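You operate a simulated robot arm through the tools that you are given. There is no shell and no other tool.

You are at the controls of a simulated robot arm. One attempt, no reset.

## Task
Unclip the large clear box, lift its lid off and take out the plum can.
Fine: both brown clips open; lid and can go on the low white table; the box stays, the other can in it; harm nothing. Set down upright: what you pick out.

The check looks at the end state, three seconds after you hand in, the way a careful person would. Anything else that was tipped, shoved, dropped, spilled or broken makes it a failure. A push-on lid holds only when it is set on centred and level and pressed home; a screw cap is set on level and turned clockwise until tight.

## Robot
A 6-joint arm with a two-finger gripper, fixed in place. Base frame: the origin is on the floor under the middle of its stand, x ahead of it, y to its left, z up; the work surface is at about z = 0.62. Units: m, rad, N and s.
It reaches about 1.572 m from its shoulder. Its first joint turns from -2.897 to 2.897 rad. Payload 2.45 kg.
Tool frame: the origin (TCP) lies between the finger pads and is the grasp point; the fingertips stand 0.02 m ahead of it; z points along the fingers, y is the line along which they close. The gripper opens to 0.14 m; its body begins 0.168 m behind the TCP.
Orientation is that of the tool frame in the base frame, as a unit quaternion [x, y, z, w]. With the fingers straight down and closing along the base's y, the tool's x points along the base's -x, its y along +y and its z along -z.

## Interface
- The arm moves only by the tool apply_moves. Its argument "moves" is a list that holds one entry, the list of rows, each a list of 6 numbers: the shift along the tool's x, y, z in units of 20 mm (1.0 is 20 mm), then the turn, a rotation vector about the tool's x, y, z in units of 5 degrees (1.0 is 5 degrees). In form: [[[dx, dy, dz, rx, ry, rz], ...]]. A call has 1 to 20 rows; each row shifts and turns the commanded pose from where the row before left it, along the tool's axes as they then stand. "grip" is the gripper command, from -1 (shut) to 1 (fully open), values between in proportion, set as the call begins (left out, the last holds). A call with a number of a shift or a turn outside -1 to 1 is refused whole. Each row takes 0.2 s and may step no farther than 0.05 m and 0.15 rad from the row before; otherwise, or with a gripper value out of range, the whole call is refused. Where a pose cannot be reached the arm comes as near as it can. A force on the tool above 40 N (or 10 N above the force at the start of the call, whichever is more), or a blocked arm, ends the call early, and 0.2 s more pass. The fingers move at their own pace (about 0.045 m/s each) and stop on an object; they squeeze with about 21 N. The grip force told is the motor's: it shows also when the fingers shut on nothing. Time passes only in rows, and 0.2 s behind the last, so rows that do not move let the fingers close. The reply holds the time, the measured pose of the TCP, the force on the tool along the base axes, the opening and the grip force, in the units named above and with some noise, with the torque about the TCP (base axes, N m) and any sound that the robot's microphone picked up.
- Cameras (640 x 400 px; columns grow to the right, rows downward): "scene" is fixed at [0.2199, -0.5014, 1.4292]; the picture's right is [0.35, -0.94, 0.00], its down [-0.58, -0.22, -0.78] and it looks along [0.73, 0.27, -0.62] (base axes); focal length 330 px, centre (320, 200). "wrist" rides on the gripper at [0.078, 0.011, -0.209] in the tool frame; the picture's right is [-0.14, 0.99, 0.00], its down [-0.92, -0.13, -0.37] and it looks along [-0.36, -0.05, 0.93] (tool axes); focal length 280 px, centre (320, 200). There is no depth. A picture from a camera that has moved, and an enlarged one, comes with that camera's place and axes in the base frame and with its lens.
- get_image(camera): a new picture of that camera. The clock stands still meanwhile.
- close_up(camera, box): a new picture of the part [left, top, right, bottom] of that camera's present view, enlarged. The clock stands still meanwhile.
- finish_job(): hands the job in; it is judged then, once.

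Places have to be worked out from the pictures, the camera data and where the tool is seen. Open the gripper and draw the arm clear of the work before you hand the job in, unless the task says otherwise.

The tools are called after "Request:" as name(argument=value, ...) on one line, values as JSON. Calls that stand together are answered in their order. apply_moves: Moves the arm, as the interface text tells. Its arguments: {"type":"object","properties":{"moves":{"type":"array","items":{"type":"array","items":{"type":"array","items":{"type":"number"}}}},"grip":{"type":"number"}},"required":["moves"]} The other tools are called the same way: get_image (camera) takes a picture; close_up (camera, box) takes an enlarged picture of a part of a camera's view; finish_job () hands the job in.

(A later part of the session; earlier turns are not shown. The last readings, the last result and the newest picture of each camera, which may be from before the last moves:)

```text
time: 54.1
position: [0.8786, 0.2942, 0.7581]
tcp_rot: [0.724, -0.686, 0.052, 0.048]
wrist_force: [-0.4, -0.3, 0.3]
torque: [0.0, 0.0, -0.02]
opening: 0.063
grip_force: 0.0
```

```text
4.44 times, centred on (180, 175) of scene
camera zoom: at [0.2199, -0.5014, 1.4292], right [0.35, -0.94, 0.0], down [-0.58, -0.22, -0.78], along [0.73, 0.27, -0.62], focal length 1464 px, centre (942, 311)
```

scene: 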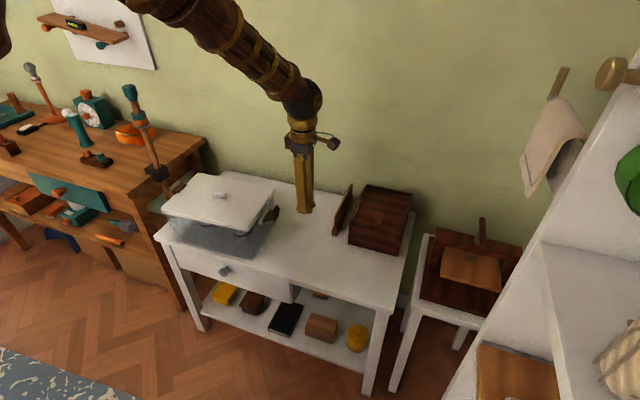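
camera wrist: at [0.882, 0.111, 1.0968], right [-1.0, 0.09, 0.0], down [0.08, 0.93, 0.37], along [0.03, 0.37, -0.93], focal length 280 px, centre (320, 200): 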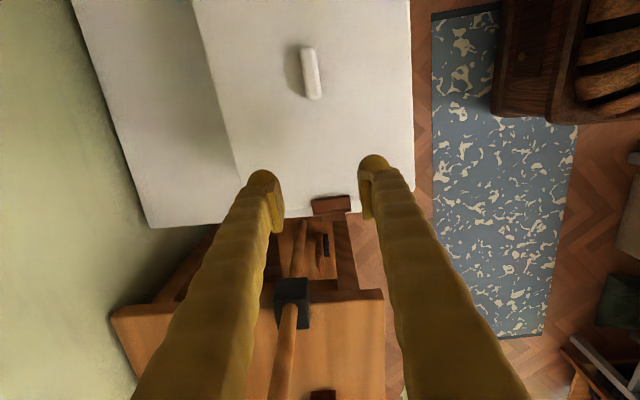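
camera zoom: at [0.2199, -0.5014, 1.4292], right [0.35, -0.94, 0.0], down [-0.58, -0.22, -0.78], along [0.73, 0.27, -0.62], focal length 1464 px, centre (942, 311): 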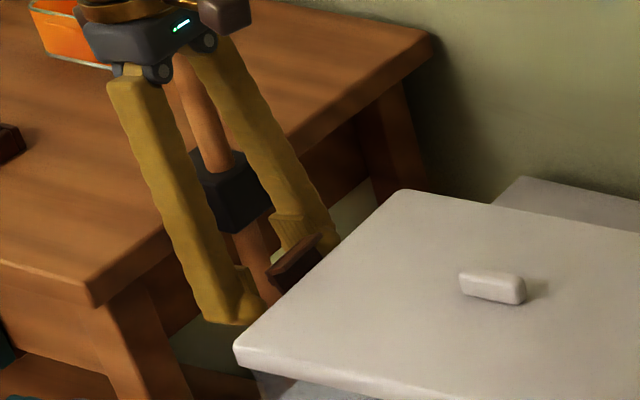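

The left clip is now ~30° open with the hook well outside the lid; I'll finish opening it from the inside once the lid is off. I turn the tool upright in place and rise straight up.

Request:
apply_moves(moves=[[[0, 0, 0, 0, -0.8, 0], [0, 0, 0, 0, -0.8, 0], [0, 0, -0.8, 0, 0, 0], [0, 0, -1, 0, 0, 0], [0, 0, -1, 0, 0, 0], [0, 0, -1, 0, 0, 0], [0, 0, -1, 0, 0, 0], [0, 0, -1, 0, 0, 0], [0, 0, -1, 0, 0, 0]]])

Request:
get_image(camera="wrist")

Request:
close_up(camera="scene", box=[140, 150, 300, 270])

```text
time: 56.1
position: [0.8789, 0.2959, 0.8953]
tcp_rot: [0.726, -0.688, 0.001, 0.0]
wrist_force: [0.3, 0.0, -0.9]
torque: [0.02, -0.01, -0.02]
opening: 0.0631
grip_force: 0.0
```

```text
taken
camera wrist: at [0.8713, 0.2182, 1.1036], right [-1.0, 0.09, 0.0], down [0.08, 0.93, 0.37], along [0.03, 0.37, -0.93], focal length 280 px, centre (320, 200)
```

wrist: 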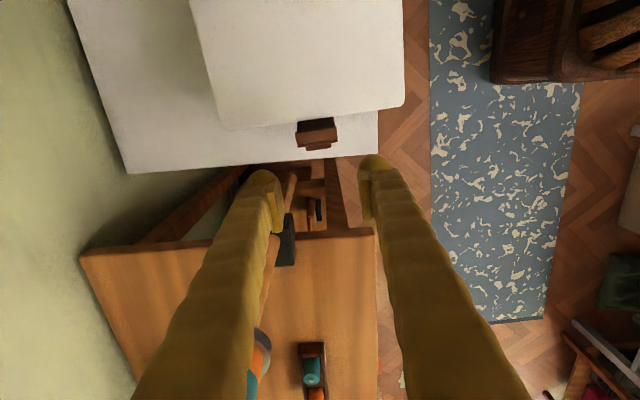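

```text
3.33 times, centred on (220, 210) of scene
camera zoom: at [0.2199, -0.5014, 1.4292], right [0.35, -0.94, 0.0], down [-0.58, -0.22, -0.78], along [0.73, 0.27, -0.62], focal length 1098 px, centre (653, 167)
```

zoom: 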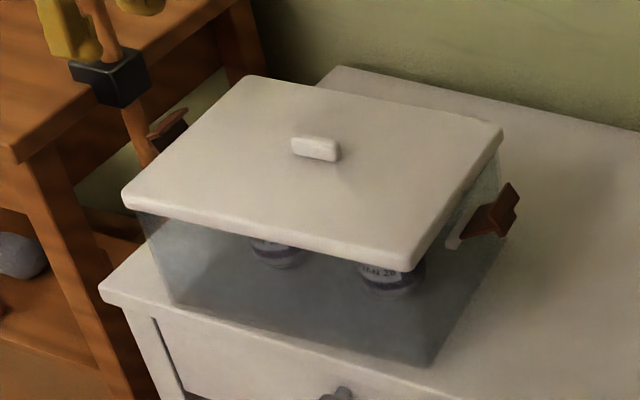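

Both hooks are clear and the box is about where it began. Now I move over the lid's handle and take a closer look before gripping it across its narrow side.

Request:
apply_moves(moves=[[[0.99, 0, 0, 0, 0, 0], [0.99, 0, 0, 0, 0, 0], [0.99, 0, 0, 0, 0, 0], [0.99, 0, 0, 0, 0, 0], [0.99, 0, 0, 0, 0, 0], [0.99, 0, 0, 0, 0, 0], [0.99, 0, 0, 0, 0, 0], [0.99, 0, 0, 0, 0, 0], [0.99, 0, 0, 0, 0, 0], [0.99, 0, 0, 0, 0, 0]]])

Request:
get_image(camera="wrist")

Request:
close_up(camera="wrist", box=[230, 130, 410, 250])

Request:
close_up(camera="scene", box=[170, 130, 270, 220])

```text
time: 58.3
position: [0.888, 0.0976, 0.8962]
tcp_rot: [0.725, -0.689, 0.001, 0.0]
wrist_force: [-0.2, 0.2, 0.6]
torque: [0.01, -0.03, -0.01]
opening: 0.0627
grip_force: 0.1
```

```text
taken
camera wrist: at [0.8804, 0.0208, 1.1048], right [-1.0, 0.09, 0.0], down [0.08, 0.93, 0.37], along [0.03, 0.37, -0.93], focal length 280 px, centre (320, 200)
```

wrist: 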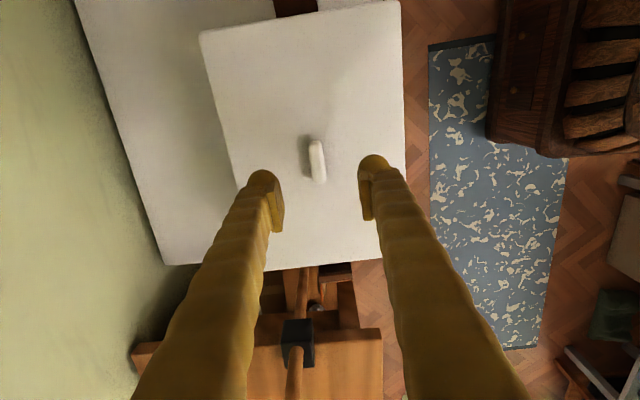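

```text
3.33 times, centred on (320, 190) of wrist
camera zoom: at [0.8804, 0.0208, 1.1048], right [-1.0, 0.09, 0.0], down [0.08, 0.93, 0.37], along [0.03, 0.37, -0.93], focal length 935 px, centre (320, 233)
```

zoom: 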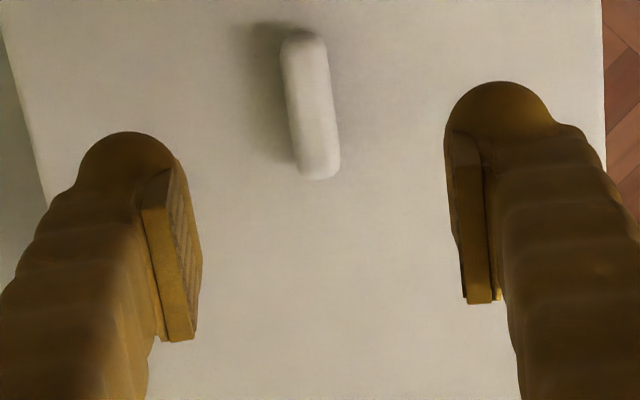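

```text
4.44 times, centred on (220, 175) of scene
camera zoom: at [0.2199, -0.5014, 1.4292], right [0.35, -0.94, 0.0], down [-0.58, -0.22, -0.78], along [0.73, 0.27, -0.62], focal length 1464 px, centre (764, 311)
```

zoom: 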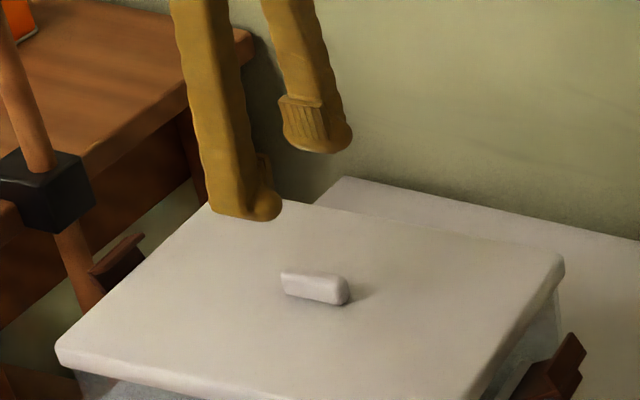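

The handle is centred at about (0.889, 0.096), 50 mm long and ~15 mm wide, aligned with the tool. I lower straddling it to z≈0.812.

Request:
apply_moves(moves=[[[0.08, -0.05, 0.7, 0, 0, 0], [0, 0, 0.7, 0, 0, 0], [0, 0, 0.7, 0, 0, 0], [0, 0, 0.7, 0, 0, 0], [0, 0, 0.7, 0, 0, 0], [0, 0, 0.7, 0, 0, 0]]])

Request:
close_up(camera="wrist", box=[230, 130, 410, 250])

Request:
close_up(camera="scene", box=[185, 160, 255, 220])

```text
time: 59.7
position: [0.8882, 0.0954, 0.8114]
tcp_rot: [0.725, -0.689, 0.001, 0.0]
wrist_force: [0.2, -1.0, -1.3]
torque: [0.03, 0.01, 0.01]
opening: 0.0632
grip_force: 0.0
```

```text
3.33 times, centred on (320, 190) of wrist
camera zoom: at [0.8813, 0.0183, 1.0199], right [-1.0, 0.09, 0.0], down [0.08, 0.93, 0.37], along [0.03, 0.37, -0.93], focal length 935 px, centre (320, 233)
```

zoom: 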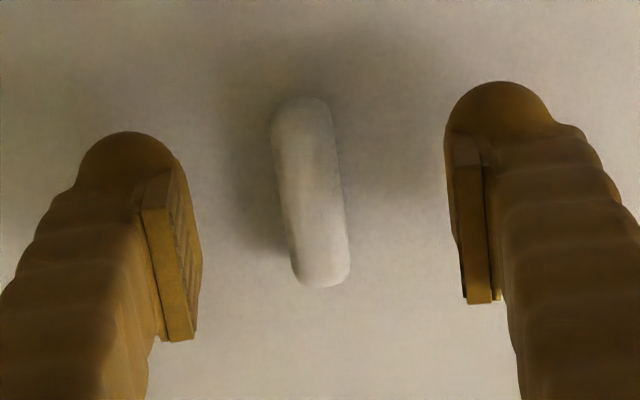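

```text
6.67 times, centred on (220, 190) of scene
camera zoom: at [0.2199, -0.5014, 1.4292], right [0.35, -0.94, 0.0], down [-0.58, -0.22, -0.78], along [0.73, 0.27, -0.62], focal length 2196 px, centre (987, 267)
```

zoom: 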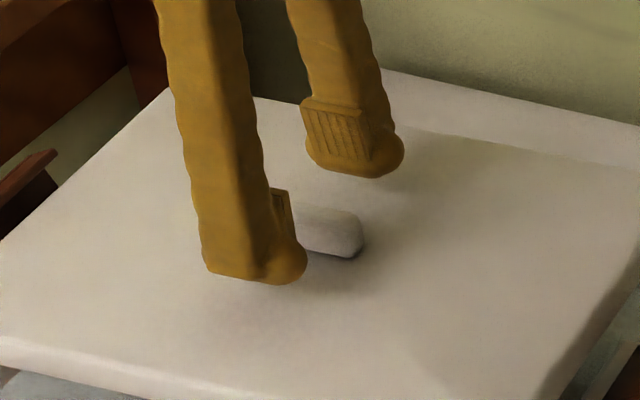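

The handle centre reads (0.890, 0.094). I trim the position and lower another 8 mm, watching for contact with the lid.

Request:
apply_moves(moves=[[[0.06, -0.09, 0.2, 0, 0, 0], [0, 0, 0.2, 0, 0, 0], [0, 0, 0, 0, 0, 0]]])

Request:
close_up(camera="scene", box=[185, 160, 255, 220])

```text
time: 60.5
position: [0.8901, 0.0937, 0.8025]
tcp_rot: [0.725, -0.688, 0.001, 0.0]
wrist_force: [-0.7, 0.6, 0.3]
torque: [-0.01, 0.01, -0.01]
opening: 0.063
grip_force: 0.1
```

```text
6.67 times, centred on (220, 190) of scene
camera zoom: at [0.2199, -0.5014, 1.4292], right [0.35, -0.94, 0.0], down [-0.58, -0.22, -0.78], along [0.73, 0.27, -0.62], focal length 2196 px, centre (987, 267)
```

zoom: 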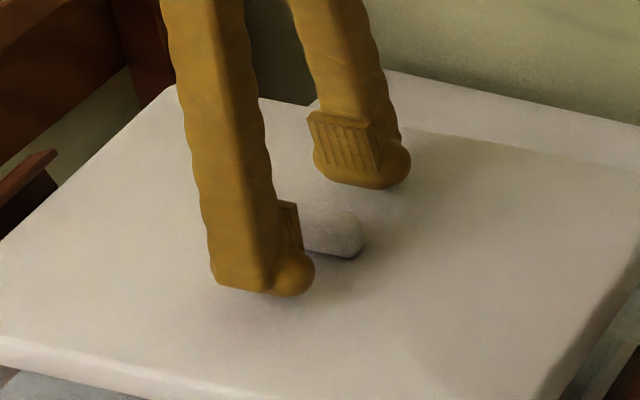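

Tips still look a few millimetres above the lid. I lower in 2 mm steps until there is a light touch.

Request:
apply_moves(moves=[[[0, 0, 0.1, 0, 0, 0], [0, 0, 0.1, 0, 0, 0]]])

Request:
close_up(camera="scene", box=[185, 160, 255, 220])

Request:
close_up(camera="wrist", box=[230, 130, 410, 250])

```text
time: 61.1
position: [0.8919, 0.0957, 0.799]
tcp_rot: [0.726, -0.688, 0.001, -0.001]
wrist_force: [-0.6, 0.7, -0.4]
torque: [-0.05, 0.01, 0.0]
opening: 0.063
grip_force: 0.1
```

```text
6.67 times, centred on (220, 190) of scene
camera zoom: at [0.2199, -0.5014, 1.4292], right [0.35, -0.94, 0.0], down [-0.58, -0.22, -0.78], along [0.73, 0.27, -0.62], focal length 2196 px, centre (987, 267)
```

zoom: 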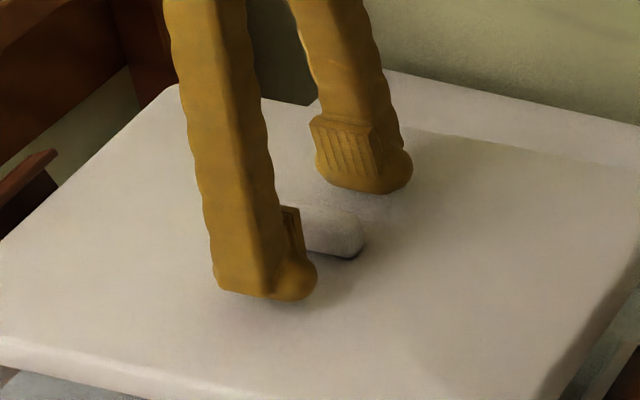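

```text
3.33 times, centred on (320, 190) of wrist
camera zoom: at [0.8841, 0.0174, 1.0082], right [-1.0, 0.09, 0.0], down [0.08, 0.93, 0.37], along [0.03, 0.37, -0.93], focal length 935 px, centre (320, 233)
```

zoom: 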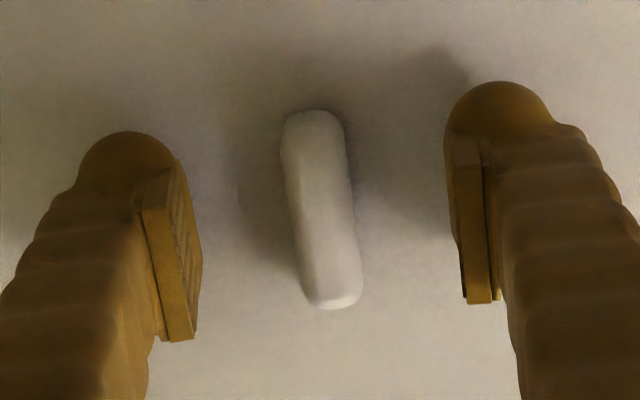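

No touch yet at z≈0.799. Two more 2 mm steps.

Request:
apply_moves(moves=[[[0, 0, 0.1, 0, 0, 0], [0, 0, 0.1, 0, 0, 0]]])

Request:
close_up(camera="scene", box=[185, 160, 255, 220])

```text
time: 61.7
position: [0.892, 0.0925, 0.7943]
tcp_rot: [0.726, -0.688, 0.001, 0.001]
wrist_force: [0.3, 0.0, 0.3]
torque: [-0.01, 0.01, -0.02]
opening: 0.0631
grip_force: 0.1
```

```text
6.67 times, centred on (220, 190) of scene
camera zoom: at [0.2199, -0.5014, 1.4292], right [0.35, -0.94, 0.0], down [-0.58, -0.22, -0.78], along [0.73, 0.27, -0.62], focal length 2196 px, centre (987, 267)
```

zoom: 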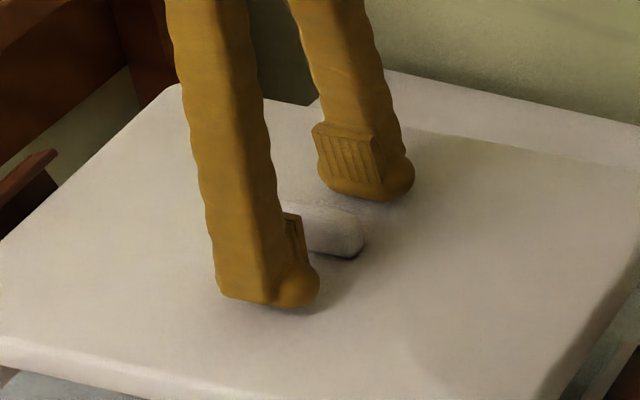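

Still no contact; the lid top must be a little lower than estimated. Two more millimetres twice, then I'll close.

Request:
apply_moves(moves=[[[0, 0, 0.1, 0, 0, 0], [0, 0, 0.1, 0, 0, 0]]])

Request:
close_up(camera="scene", box=[185, 160, 255, 220])

Request:
close_up(camera="wrist", box=[230, 130, 410, 250])

```text
time: 62.3
position: [0.8929, 0.0948, 0.7919]
tcp_rot: [0.725, -0.688, 0.003, -0.001]
wrist_force: [2.6, -1.3, 30.1]
torque: [-0.06, 0.88, 0.0]
opening: 0.0634
grip_force: 0.8
```

```text
6.67 times, centred on (220, 190) of scene
camera zoom: at [0.2199, -0.5014, 1.4292], right [0.35, -0.94, 0.0], down [-0.58, -0.22, -0.78], along [0.73, 0.27, -0.62], focal length 2196 px, centre (987, 267)
```

zoom: 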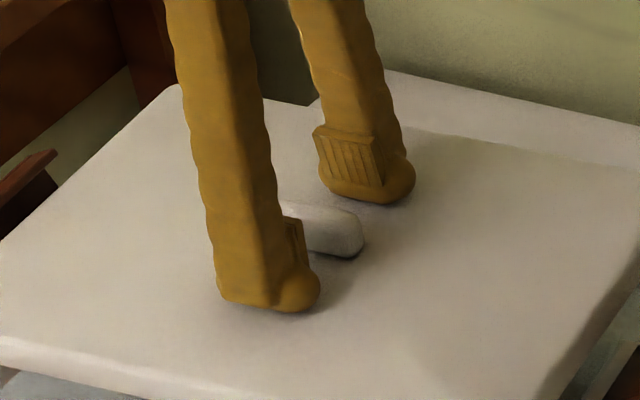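

```text
3.33 times, centred on (320, 190) of wrist
camera zoom: at [0.8837, 0.0172, 1.0019], right [-1.0, 0.09, -0.01], down [0.08, 0.93, 0.37], along [0.04, 0.37, -0.93], focal length 935 px, centre (320, 233)
```

zoom: 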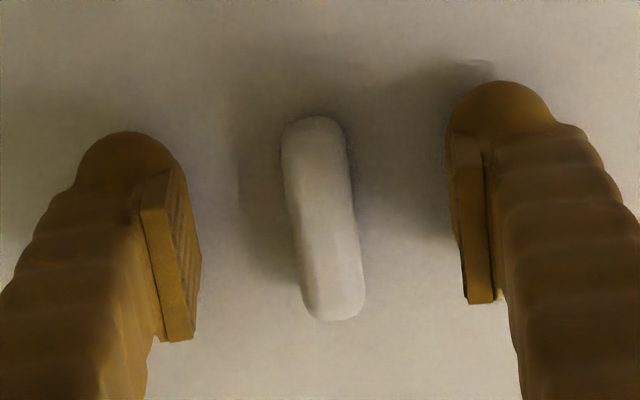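

Contact with the lid at z≈0.791 (30 N, no harm), so the lid top is z≈0.772. I back off 3 mm and close on the handle.

Request:
apply_moves(moves=[[[0, 0, -0.15, 0, 0, 0], [0, 0, 0, 0, 0, 0]]])

Request:
apply_moves(moves=[[[0, 0, 0, 0, 0, 0], [0, 0, 0, 0, 0, 0], [0, 0, 0, 0, 0, 0], [0, 0, 0, 0, 0, 0], [0, 0, 0, 0, 0, 0]]], grip=-1)

Request:
close_up(camera="scene", box=[185, 160, 255, 220])

Request:
close_up(camera="wrist", box=[230, 130, 410, 250])

```text
time: 62.9
position: [0.8909, 0.0933, 0.7937]
tcp_rot: [0.726, -0.688, 0.001, 0.001]
wrist_force: [-0.4, 0.3, 0.3]
torque: [0.01, -0.03, -0.04]
opening: 0.0631
grip_force: 0.1
```

```text
time: 64.1
position: [0.8918, 0.0942, 0.7937]
tcp_rot: [0.725, -0.688, 0.001, 0.0]
wrist_force: [0.5, 0.7, -0.5]
torque: [0.0, 0.02, 0.06]
opening: 0.0154
grip_force: 21.6
```

```text
6.67 times, centred on (220, 190) of scene
camera zoom: at [0.2199, -0.5014, 1.4292], right [0.35, -0.94, 0.0], down [-0.58, -0.22, -0.78], along [0.73, 0.27, -0.62], focal length 2196 px, centre (987, 267)
```

zoom: 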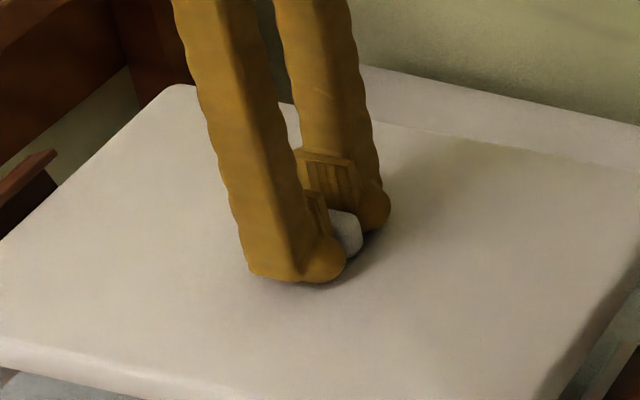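

```text
3.33 times, centred on (320, 190) of wrist
camera zoom: at [0.8835, 0.0172, 1.0032], right [-1.0, 0.09, 0.0], down [0.08, 0.93, 0.37], along [0.03, 0.37, -0.93], focal length 935 px, centre (320, 233)
```

zoom: 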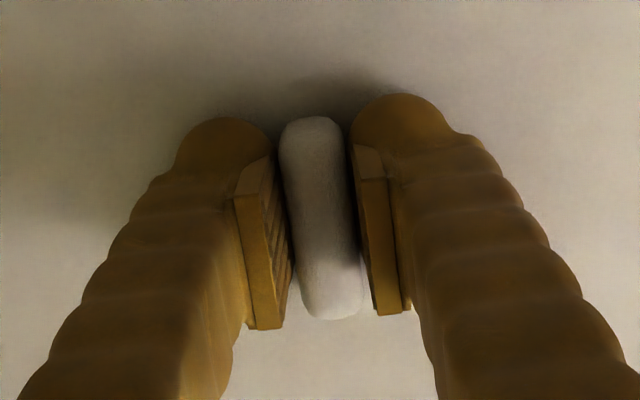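

The handle is gripped (15 mm). I lift slowly straight up and read the load.

Request:
apply_moves(moves=[[[0, 0, -0.2, 0, 0, 0], [0, 0, -0.2, 0, 0, 0], [0, 0, -0.3, 0, 0, 0], [0, 0, -0.3, 0, 0, 0]]])

Request:
close_up(camera="scene", box=[140, 130, 300, 250])

```text
time: 65.1
position: [0.8914, 0.0955, 0.8139]
tcp_rot: [0.725, -0.688, 0.001, 0.0]
wrist_force: [-0.6, -0.2, 1.2]
torque: [-0.03, -0.06, 0.0]
opening: 0.0001
grip_force: 21.5
```

```text
3.33 times, centred on (220, 190) of scene
camera zoom: at [0.2199, -0.5014, 1.4292], right [0.35, -0.94, 0.0], down [-0.58, -0.22, -0.78], along [0.73, 0.27, -0.62], focal length 1098 px, centre (653, 233)
```

zoom: 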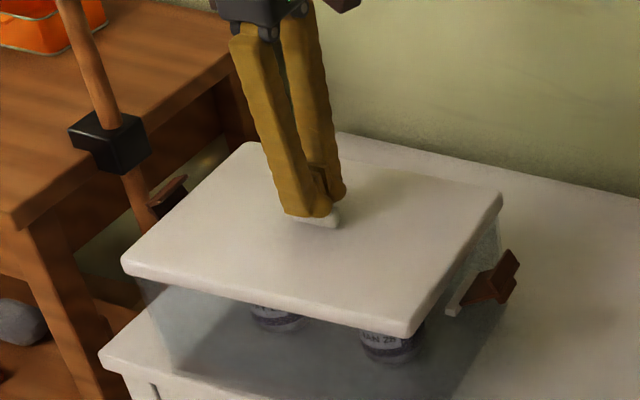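

The handle slipped out of the pads: the domed fingertips kept the pads too high on it. I'll re-grip with the tool tilted 40° about the closing axis, which brings the pad corners down to the lid surface; first rise, open and tilt.

Request:
apply_moves(moves=[[[0, 0, -1, 0, 0, 0], [0, 0, -1, 0, 0, 0], [0, 0, 0, 0, -1, 0], [0, 0, 0, 0, -1, 0], [0, 0, 0, 0, -1, 0], [0, 0, 0, 0, -1, 0], [0, 0, 0, 0, -1, 0], [0, 0, 0, 0, -1, 0], [0, 0, 0, 0, -1, 0], [0, 0, 0, 0, -1, 0]]], grip=-0.3)

Request:
close_up(camera="wrist", box=[220, 110, 420, 250])

Request:
close_up(camera="scene", box=[140, 130, 300, 250])

```text
time: 67.3
position: [0.8924, 0.0947, 0.8528]
tcp_rot: [0.681, -0.647, -0.247, -0.238]
wrist_force: [0.1, 0.3, 0.3]
torque: [-0.06, -0.01, -0.02]
opening: 0.049
grip_force: 0.0
```

```text
2.86 times, centred on (320, 180) of wrist
camera zoom: at [0.8901, -0.099, 0.9641], right [-0.99, 0.05, 0.09], down [0.1, 0.47, 0.87], along [0.01, 0.88, -0.48], focal length 801 px, centre (320, 257)
```

zoom: 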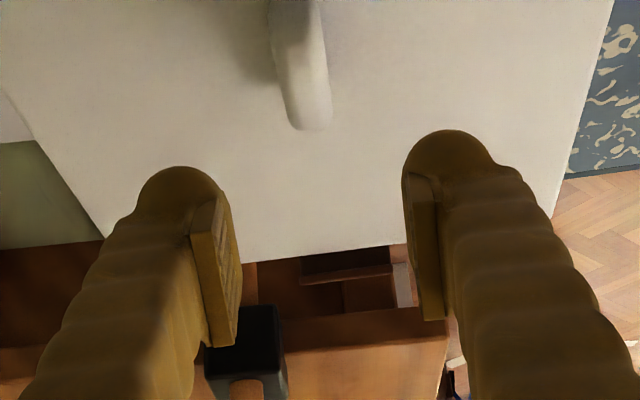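

```text
3.33 times, centred on (220, 190) of scene
camera zoom: at [0.2199, -0.5014, 1.4292], right [0.35, -0.94, 0.0], down [-0.58, -0.22, -0.78], along [0.73, 0.27, -0.62], focal length 1098 px, centre (653, 233)
```

zoom: 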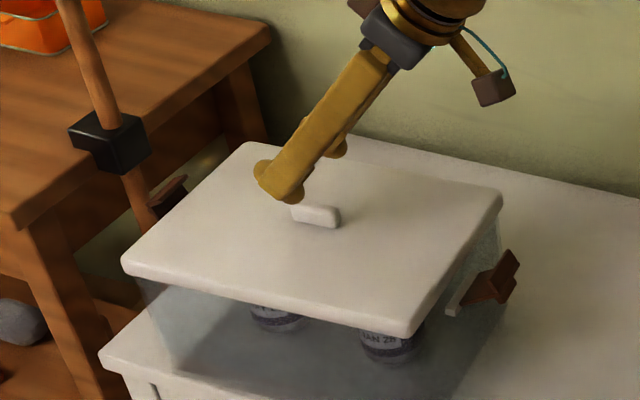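

Tilted cleanly. I move down to z≈0.80 with the fingers straddling the handle and check.

Request:
apply_moves(moves=[[[0.512, 0, 0.72, 0, 0, 0], [0.512, 0, 0.72, 0, 0, 0], [0.512, 0, 0.72, 0, 0, 0]]])

Request:
close_up(camera="wrist", box=[220, 110, 420, 250])

Request:
close_up(camera="scene", box=[185, 160, 255, 220])

```text
time: 68.1
position: [0.8924, 0.0995, 0.8018]
tcp_rot: [0.682, -0.647, -0.246, -0.236]
wrist_force: [0.5, 0.5, 0.4]
torque: [0.03, -0.01, -0.01]
opening: 0.0493
grip_force: 0.1
```

```text
2.86 times, centred on (320, 180) of wrist
camera zoom: at [0.8897, -0.0932, 0.9111], right [-0.99, 0.05, 0.09], down [0.1, 0.48, 0.87], along [0.01, 0.88, -0.48], focal length 801 px, centre (320, 257)
```

zoom: 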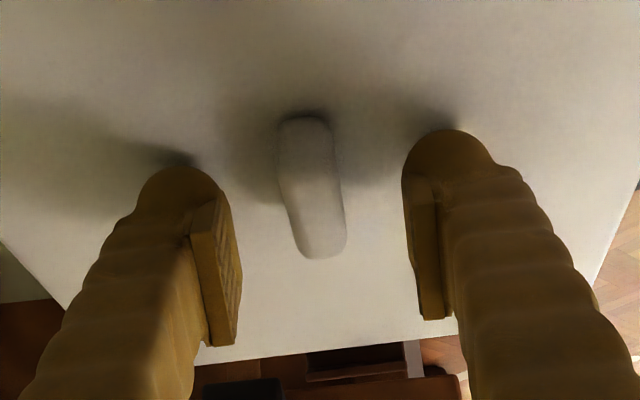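

```text
6.67 times, centred on (220, 190) of scene
camera zoom: at [0.2199, -0.5014, 1.4292], right [0.35, -0.94, 0.0], down [-0.58, -0.22, -0.78], along [0.73, 0.27, -0.62], focal length 2196 px, centre (987, 267)
```

zoom: 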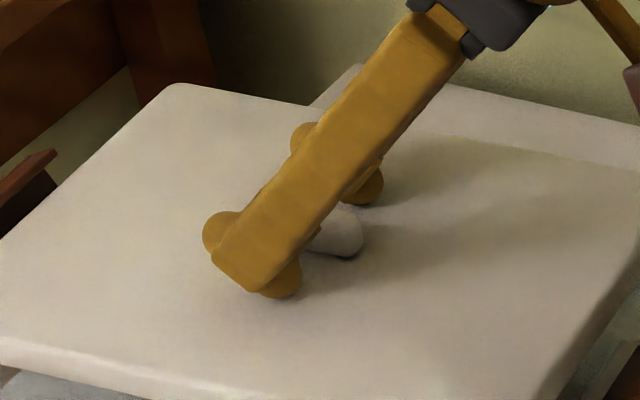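

Alignment is good. I lower the last ~8 mm and close on the handle.

Request:
apply_moves(moves=[[[0.14, 0.03, 0.165, 0, 0, 0], [0.14, 0.03, 0.165, 0, 0, 0], [0, 0, 0, 0, 0, 0]]])

Request:
apply_moves(moves=[[[0, 0, 0, 0, 0, 0], [0, 0, 0, 0, 0, 0], [0, 0, 0, 0, 0, 0], [0, 0, 0, 0, 0, 0], [0, 0, 0, 0, 0, 0]]], grip=-1)

Request:
close_up(camera="wrist", box=[220, 110, 420, 250])

Request:
close_up(camera="scene", box=[185, 160, 255, 220])

```text
time: 68.6
position: [0.8916, 0.0994, 0.7977]
tcp_rot: [0.681, -0.647, -0.246, -0.239]
wrist_force: [-0.7, -2.3, 9.1]
torque: [-0.06, 0.29, 0.0]
opening: 0.0494
grip_force: 0.0
stopped in row 2: the force on the tool passed its limit at 50 N (the readings are from after the stop); the commanded pose is now the measured one
```

```text
time: 69.8
position: [0.8914, 0.0993, 0.7983]
tcp_rot: [0.682, -0.646, -0.246, -0.239]
wrist_force: [10.1, 2.6, 30.7]
torque: [0.1, -0.09, -0.05]
opening: 0.0153
grip_force: 21.6
```

```text
2.86 times, centred on (320, 180) of wrist
camera zoom: at [0.8896, -0.0937, 0.9082], right [-1.0, 0.05, 0.08], down [0.1, 0.47, 0.88], along [0.01, 0.88, -0.48], focal length 801 px, centre (320, 257)
```

zoom: 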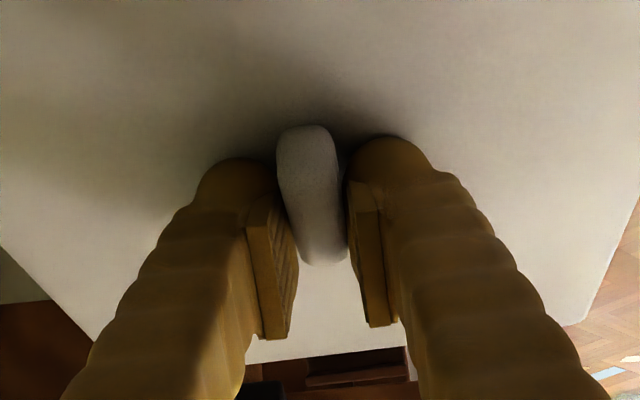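

```text
6.67 times, centred on (220, 190) of scene
camera zoom: at [0.2199, -0.5014, 1.4292], right [0.35, -0.94, 0.0], down [-0.58, -0.22, -0.78], along [0.73, 0.27, -0.62], focal length 2196 px, centre (987, 267)
```

zoom: 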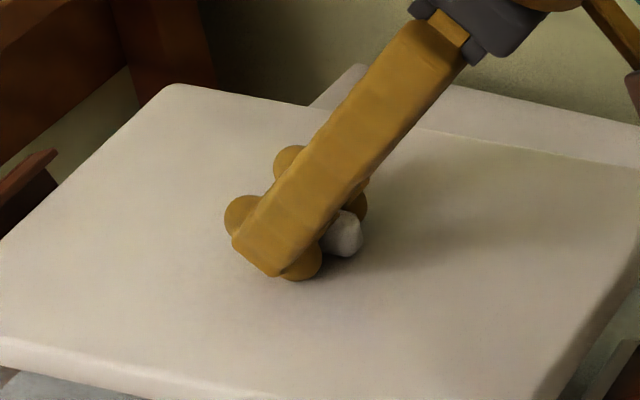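

At this tilt the finger's corner touched the lid first, so the pads sit no lower; still, the handle is pinched while pressing. I lift in 2 mm steps and read the pull to learn how firmly the lid holds.

Request:
apply_moves(moves=[[[-0.0643, 0, -0.0766, 0, 0, 0], [-0.0643, 0, -0.0766, 0, 0, 0]]])

Request:
apply_moves(moves=[[[-0.0643, 0, -0.0766, 0, 0, 0]]])

Request:
close_up(camera="scene", box=[140, 130, 300, 250])

```text
time: 70.4
position: [0.891, 0.0991, 0.7997]
tcp_rot: [0.682, -0.647, -0.247, -0.237]
wrist_force: [0.3, -0.7, -2.4]
torque: [-0.02, -0.02, 0.01]
opening: 0.0151
grip_force: 21.3
```

```text
time: 70.8
position: [0.8895, 0.1007, 0.8033]
tcp_rot: [0.682, -0.647, -0.247, -0.237]
wrist_force: [-0.2, 0.0, -2.4]
torque: [0.0, 0.02, 0.03]
opening: 0.0149
grip_force: 21.0
```

```text
3.33 times, centred on (220, 190) of scene
camera zoom: at [0.2199, -0.5014, 1.4292], right [0.35, -0.94, 0.0], down [-0.58, -0.22, -0.78], along [0.73, 0.27, -0.62], focal length 1098 px, centre (653, 233)
```

zoom: 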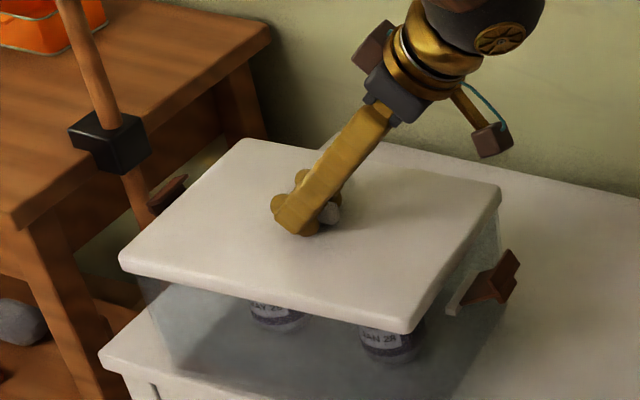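

The load settles at only 2.4 N and the lid appears to be rising; opening is 14.9 mm. I lift another few millimetres and check the grip is not creeping.

Request:
apply_moves(moves=[[[-0.0964, 0, -0.115, 0, 0, 0], [-0.0964, 0, -0.115, 0, 0, 0]]])

Request:
close_up(camera="scene", box=[140, 130, 300, 250])

Request:
close_up(camera="wrist", box=[220, 110, 420, 250])

```text
time: 71.4
position: [0.8908, 0.0996, 0.8096]
tcp_rot: [0.682, -0.646, -0.246, -0.237]
wrist_force: [-1.0, -0.3, -2.5]
torque: [0.03, 0.02, -0.01]
opening: 0.0152
grip_force: 21.4
```

```text
3.33 times, centred on (220, 190) of scene
camera zoom: at [0.2199, -0.5014, 1.4292], right [0.35, -0.94, 0.0], down [-0.58, -0.22, -0.78], along [0.73, 0.27, -0.62], focal length 1098 px, centre (653, 233)
```

zoom: 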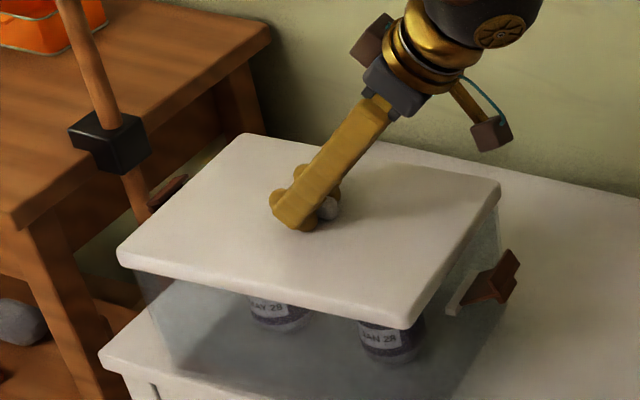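

```text
2.86 times, centred on (320, 180) of wrist
camera zoom: at [0.889, -0.0933, 0.9193], right [-0.99, 0.05, 0.08], down [0.1, 0.47, 0.88], along [0.01, 0.88, -0.48], focal length 801 px, centre (320, 257)
```

zoom: 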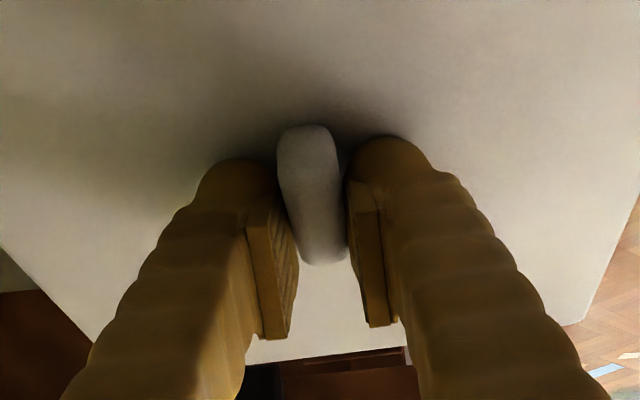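

The lid is rising level and steady in the grip. I lift it 8 cm further, clear of the box.

Request:
apply_moves(moves=[[[-0.321, 0, -0.383, 0, 0, 0], [-0.321, 0, -0.383, 0, 0, 0], [-0.321, 0, -0.383, 0, 0, 0], [-0.321, 0, -0.383, 0, 0, 0], [-0.45, 0, -0.536, 0, 0, 0], [-0.45, 0, -0.536, 0, 0, 0], [-0.45, 0, -0.536, 0, 0, 0]]])

Request:
get_image(camera="scene")

Request:
close_up(camera="scene", box=[130, 130, 310, 270])

```text
time: 73.0
position: [0.8913, 0.099, 0.8899]
tcp_rot: [0.682, -0.647, -0.246, -0.237]
wrist_force: [-0.5, -0.1, -1.7]
torque: [0.01, -0.03, -0.03]
opening: 0.0153
grip_force: 20.8
```

```text
taken
```

scene: 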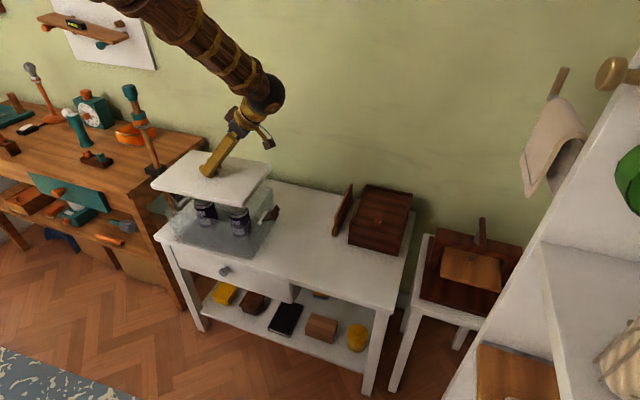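

```text
2.86 times, centred on (220, 200) of scene
camera zoom: at [0.2199, -0.5014, 1.4292], right [0.35, -0.94, 0.0], down [-0.58, -0.22, -0.78], along [0.73, 0.27, -0.62], focal length 941 px, centre (606, 200)
```

zoom: 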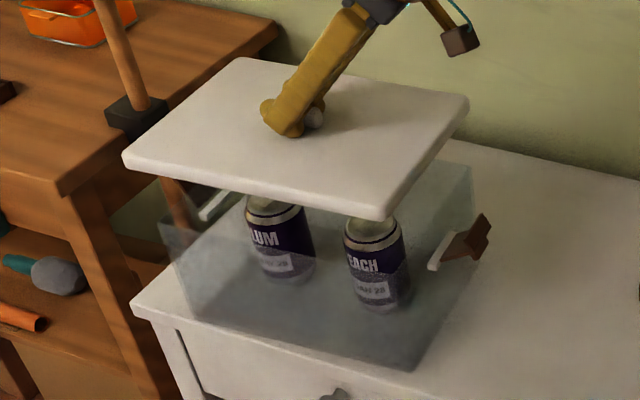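

The cans are visible now: left one reads PLUM, right one PEACH. I carry the lid at this height toward −y over the free front-right part of the table (target handle about (0.866,-0.302)).

Request:
apply_moves(moves=[[[0.849, 0.1295, -0.713, 0, 0, 0], [0.849, 0.1295, -0.713, 0, 0, 0], [0.849, 0.1295, -0.713, 0, 0, 0], [0.849, 0.1295, -0.713, 0, 0, 0], [0.849, 0.1295, -0.713, 0, 0, 0], [0.849, 0.1295, -0.713, 0, 0, 0], [0.849, 0.1295, -0.713, 0, 0, 0], [0.849, 0.1295, -0.713, 0, 0, 0], [0.849, 0.1295, -0.713, 0, 0, 0], [0.849, 0.1295, -0.713, 0, 0, 0], [0.849, 0.1295, -0.713, 0, 0, 0], [0.849, 0.1295, -0.713, 0, 0, 0], [0.849, 0.1295, -0.713, 0, 0, 0], [0.849, 0.1295, -0.713, 0, 0, 0], [0.849, 0.1295, -0.713, 0, 0, 0], [0.849, 0.1295, -0.713, 0, 0, 0], [0.849, 0.1295, -0.713, 0, 0, 0], [0.849, 0.1295, -0.713, 0, 0, 0], [0, 0, 0, 0.386, 0, 0.46]]])

Request:
get_image(camera="scene")

Request:
get_image(camera="wrist")

```text
time: 77.0
position: [0.8647, -0.3021, 0.8916]
tcp_rot: [0.665, -0.664, -0.24, -0.243]
wrist_force: [-0.7, -0.2, -1.6]
torque: [0.02, 0.02, 0.01]
opening: 0.0152
grip_force: 21.0
```

```text
taken
```

scene: 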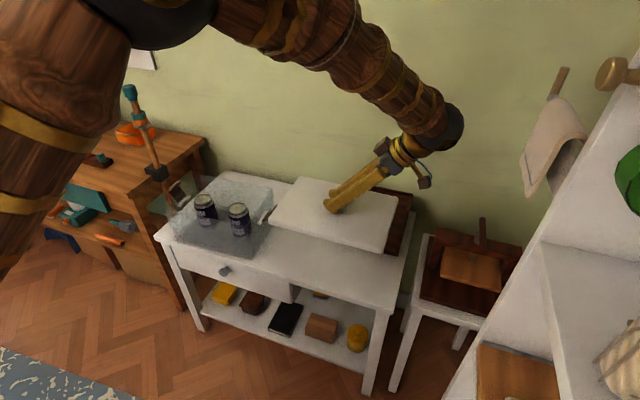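

```text
taken
camera wrist: at [0.8533, -0.4953, 1.0017], right [-0.99, 0.11, 0.08], down [0.12, 0.47, 0.88], along [0.05, 0.88, -0.48], focal length 280 px, centre (320, 200)
```

wrist: 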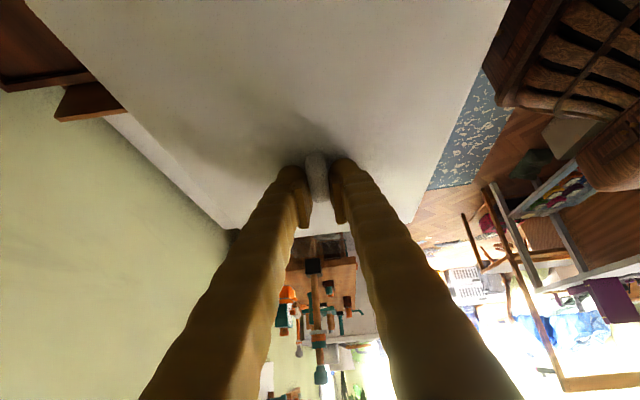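

The lid hangs level over the free area. I zoom to measure where its edges would land relative to the table edge and the dark box.

Request:
close_up(camera="scene", box=[250, 150, 430, 270])

Request:
close_up(camera="wrist", box=[0, 0, 320, 200])

```text
3.33 times, centred on (340, 210) of scene
camera zoom: at [0.2199, -0.5014, 1.4292], right [0.35, -0.94, 0.0], down [-0.58, -0.22, -0.78], along [0.73, 0.27, -0.62], focal length 1098 px, centre (253, 167)
```

zoom: 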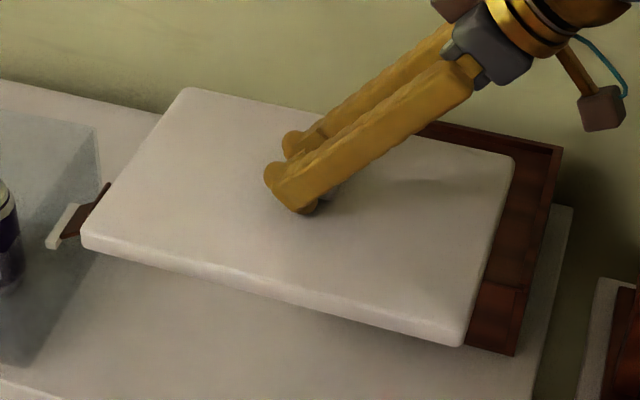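

```text
2.00 times, centred on (160, 100) of wrist
camera zoom: at [0.8533, -0.4953, 1.0017], right [-0.99, 0.11, 0.08], down [0.12, 0.47, 0.88], along [0.05, 0.88, -0.48], focal length 561 px, centre (640, 400)
```

zoom: 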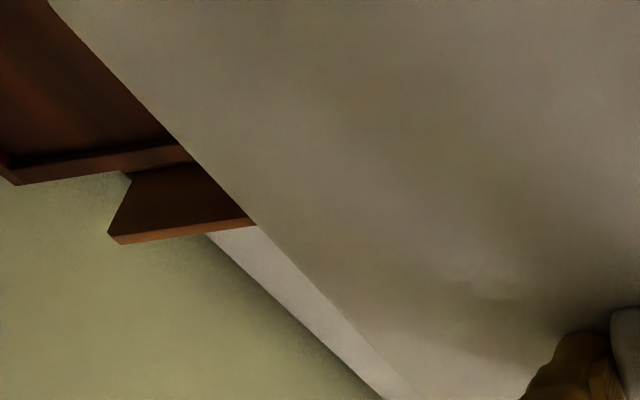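

Lid edges project to x 0.76–0.97, y −0.46…−0.16: clear of the dark box (front x≈0.98) and of the open clip, with ~15 mm over the front table edge. I lower it in a straight line to about 5 cm above contact.

Request:
apply_moves(moves=[[[0.643, 0, 0.766, 0, 0, 0], [0.643, 0, 0.766, 0, 0, 0], [0.643, 0, 0.766, 0, 0, 0], [0.643, 0, 0.766, 0, 0, 0], [0.643, 0, 0.766, 0, 0, 0], [0.643, 0, 0.766, 0, 0, 0], [0.643, 0, 0.766, 0, 0, 0], [0.643, 0, 0.766, 0, 0, 0]]])

Request:
close_up(camera="scene", box=[230, 150, 430, 330])

```text
time: 78.8
position: [0.8668, -0.3017, 0.7306]
tcp_rot: [0.665, -0.663, -0.242, -0.244]
wrist_force: [-0.8, -0.7, -2.3]
torque: [0.03, 0.02, 0.04]
opening: 0.015
grip_force: 20.9
```

```text
2.22 times, centred on (330, 240) of scene
camera zoom: at [0.2199, -0.5014, 1.4292], right [0.35, -0.94, 0.0], down [-0.58, -0.22, -0.78], along [0.73, 0.27, -0.62], focal length 732 px, centre (298, 111)
```

zoom: 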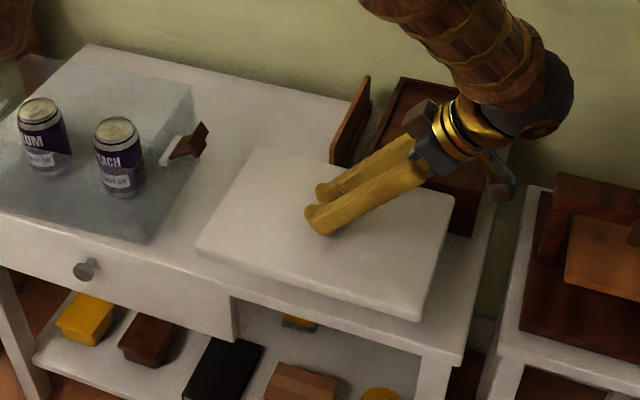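

Clear on all sides. I continue down in smaller steps, watching for touch-down.

Request:
apply_moves(moves=[[[0.257, 0, 0.306, 0, 0, 0], [0.257, 0, 0.306, 0, 0, 0], [0.257, 0, 0.306, 0, 0, 0], [0.257, 0, 0.306, 0, 0, 0], [0.257, 0, 0.306, 0, 0, 0]]])

Request:
close_up(camera="scene", box=[270, 170, 420, 280])

```text
time: 80.0
position: [0.8659, -0.3028, 0.6909]
tcp_rot: [0.665, -0.664, -0.241, -0.243]
wrist_force: [0.1, 0.5, -2.0]
torque: [-0.01, 0.0, 0.01]
opening: 0.0154
grip_force: 21.2
```

```text
3.64 times, centred on (345, 225) of scene
camera zoom: at [0.2199, -0.5014, 1.4292], right [0.35, -0.94, 0.0], down [-0.58, -0.22, -0.78], along [0.73, 0.27, -0.62], focal length 1198 px, centre (229, 109)
```

zoom: 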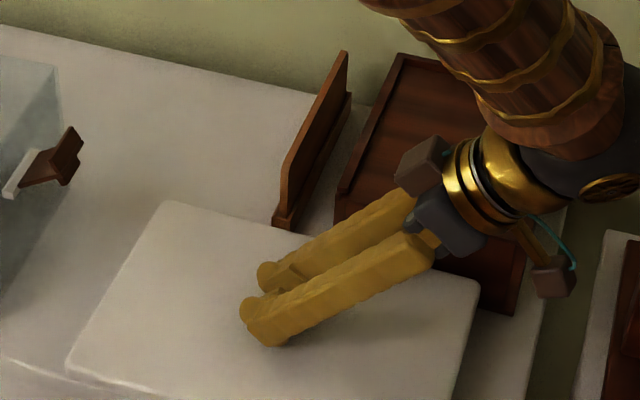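

Still hanging free (−2 N). I go on in 4 mm steps.

Request:
apply_moves(moves=[[[0.129, 0, 0.153, 0, 0, 0], [0.129, 0, 0.153, 0, 0, 0], [0.129, 0, 0.153, 0, 0, 0]]])

Request:
apply_moves(moves=[[[0.0964, 0, 0.115, 0, 0, 0], [0.0964, 0, 0.115, 0, 0, 0]]])

```text
time: 80.8
position: [0.8646, -0.3033, 0.6782]
tcp_rot: [0.665, -0.664, -0.241, -0.244]
wrist_force: [-0.3, -0.2, -1.6]
torque: [-0.02, 0.0, 0.0]
opening: 0.0152
grip_force: 21.3
```

```text
time: 81.4
position: [0.8648, -0.3022, 0.6731]
tcp_rot: [0.664, -0.664, -0.241, -0.244]
wrist_force: [-0.4, -0.3, -3.1]
torque: [-0.01, -0.04, 0.0]
opening: 0.0151
grip_force: 20.6
```

No contact yet at 0.673. Continuing in 2–3 mm steps.

Request:
apply_moves(moves=[[[0.0964, 0, 0.115, 0, 0, 0], [0.0964, 0, 0.115, 0, 0, 0]]])

Request:
apply_moves(moves=[[[0.0643, 0, 0.0766, 0, 0, 0]]])

Request:
close_up(camera="scene", box=[270, 190, 420, 300])

```text
time: 82.0
position: [0.8651, -0.3026, 0.6686]
tcp_rot: [0.665, -0.664, -0.241, -0.244]
wrist_force: [-0.1, -0.2, -2.7]
torque: [0.03, 0.03, 0.01]
opening: 0.0156
grip_force: 20.7
```

```text
time: 82.4
position: [0.8656, -0.3029, 0.6662]
tcp_rot: [0.665, -0.664, -0.241, -0.244]
wrist_force: [-0.3, -0.1, -2.7]
torque: [-0.04, 0.02, -0.01]
opening: 0.0152
grip_force: 20.7
```

```text
3.64 times, centred on (345, 245) of scene
camera zoom: at [0.2199, -0.5014, 1.4292], right [0.35, -0.94, 0.0], down [-0.58, -0.22, -0.78], along [0.73, 0.27, -0.62], focal length 1198 px, centre (229, 36)
```

zoom: 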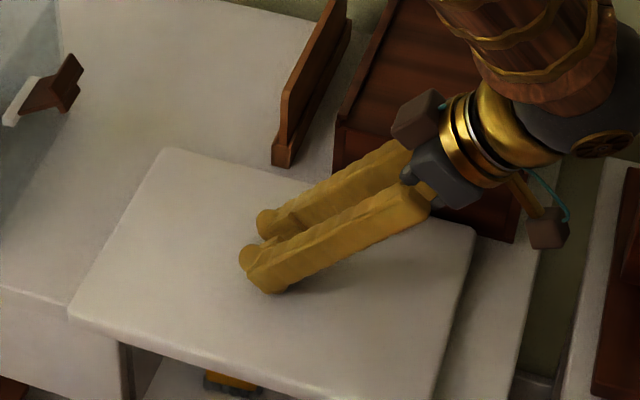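

Very near the table now, still free. A few more 2 mm steps.

Request:
apply_moves(moves=[[[0.0643, 0, 0.0766, 0, 0, 0], [0.0643, 0, 0.0766, 0, 0, 0]]])

Request:
apply_moves(moves=[[[0.0643, 0, 0.0766, 0, 0, 0]]])

```text
time: 83.0
position: [0.8666, -0.3023, 0.6634]
tcp_rot: [0.665, -0.663, -0.242, -0.244]
wrist_force: [-3.6, 0.4, 13.8]
torque: [0.11, 0.1, 0.03]
opening: 0.0152
grip_force: 21.2
```

```text
time: 83.5
position: [0.8659, -0.3022, 0.6618]
tcp_rot: [0.665, -0.663, -0.241, -0.245]
wrist_force: [-1.7, 0.4, 4.8]
torque: [0.06, 0.05, -0.09]
opening: 0.0151
grip_force: 20.5
stopped in row 1: the force on the tool passed its limit at 44 N (the readings are from after the stop); the commanded pose is now the measured one
```

The lid is down on the table. I open the fingers and look before withdrawing.

Request:
apply_moves(moves=[[[0, 0, 0, 0, 0, 0], [0, 0, 0, 0, 0, 0], [0, 0, 0, 0, 0, 0], [0, 0, 0, 0, 0, 0]]], grip=-0.3)

Request:
close_up(camera="scene", box=[250, 170, 430, 320])

Request:
close_up(camera="wrist", box=[220, 110, 420, 250])

```text
time: 84.5
position: [0.8647, -0.3027, 0.6618]
tcp_rot: [0.665, -0.664, -0.24, -0.244]
wrist_force: [2.9, -1.6, 10.4]
torque: [-0.05, 0.22, -0.03]
opening: 0.0472
grip_force: 0.0
```

```text
2.67 times, centred on (340, 245) of scene
camera zoom: at [0.2199, -0.5014, 1.4292], right [0.35, -0.94, 0.0], down [-0.58, -0.22, -0.78], along [0.73, 0.27, -0.62], focal length 878 px, centre (267, 80)
```

zoom: 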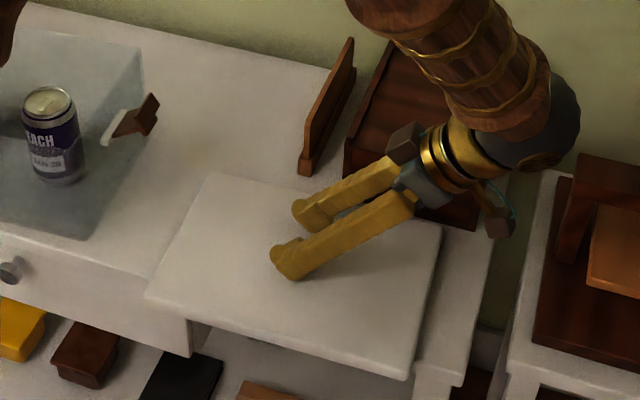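

```text
2.86 times, centred on (320, 180) of wrist
camera zoom: at [0.8542, -0.4955, 0.7719], right [-0.99, 0.11, 0.08], down [0.12, 0.47, 0.88], along [0.05, 0.88, -0.48], focal length 801 px, centre (320, 257)
```

zoom: 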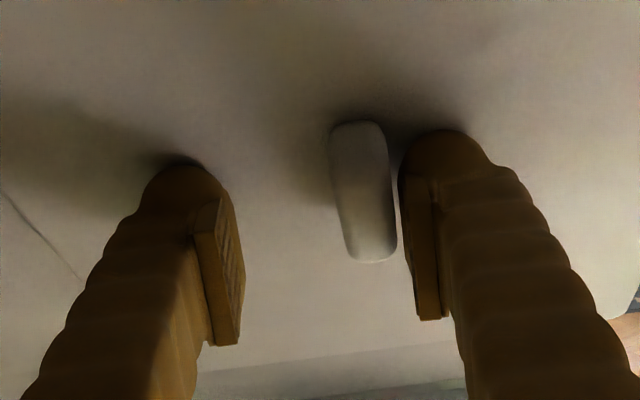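

Opening while still pressing dragged the lid ~1 cm toward −x. I raise 4 mm so the tips are off the lid, then close gently to re-centre the handle, which slides the lid back.

Request:
apply_moves(moves=[[[-0.129, 0, -0.153, 0, 0, 0], [0, 0, 0, 0, 0, 0]]])

Request:
apply_moves(moves=[[[0, 0, 0, 0, 0, 0], [0, 0, 0, 0, 0, 0], [0, 0, 0, 0, 0, 0], [0, 0, 0, 0, 0, 0], [0, 0, 0, 0, 0, 0]]], grip=-0.76)

Request:
close_up(camera="wrist", box=[220, 110, 420, 250])

Request:
close_up(camera="scene", box=[250, 170, 430, 320])

```text
time: 85.1
position: [0.865, -0.3023, 0.6663]
tcp_rot: [0.665, -0.664, -0.24, -0.244]
wrist_force: [0.0, -0.1, -0.6]
torque: [-0.01, 0.01, 0.02]
opening: 0.049
grip_force: 0.1
```

```text
time: 86.3
position: [0.8667, -0.3024, 0.6654]
tcp_rot: [0.665, -0.664, -0.24, -0.245]
wrist_force: [-0.4, 0.0, -0.5]
torque: [0.02, -0.01, 0.01]
opening: 0.0172
grip_force: 0.6
```

```text
2.86 times, centred on (320, 180) of wrist
camera zoom: at [0.854, -0.4953, 0.7761], right [-0.99, 0.11, 0.08], down [0.12, 0.47, 0.88], along [0.05, 0.88, -0.48], focal length 801 px, centre (320, 257)
```

zoom: 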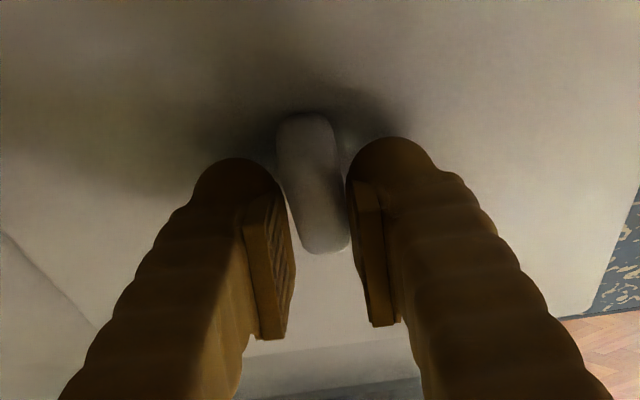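

```text
2.67 times, centred on (340, 245) of scene
camera zoom: at [0.2199, -0.5014, 1.4292], right [0.35, -0.94, 0.0], down [-0.58, -0.22, -0.78], along [0.73, 0.27, -0.62], focal length 878 px, centre (267, 80)
```

zoom: 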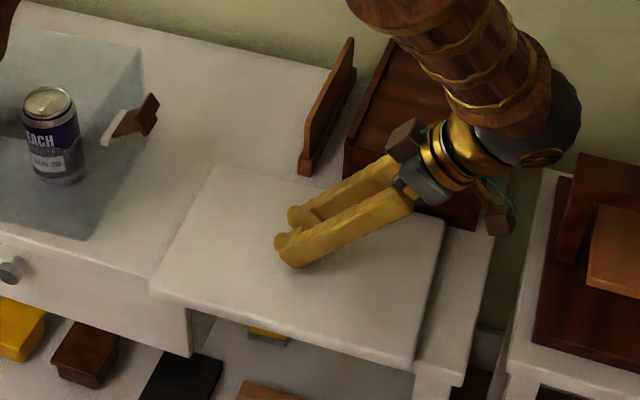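

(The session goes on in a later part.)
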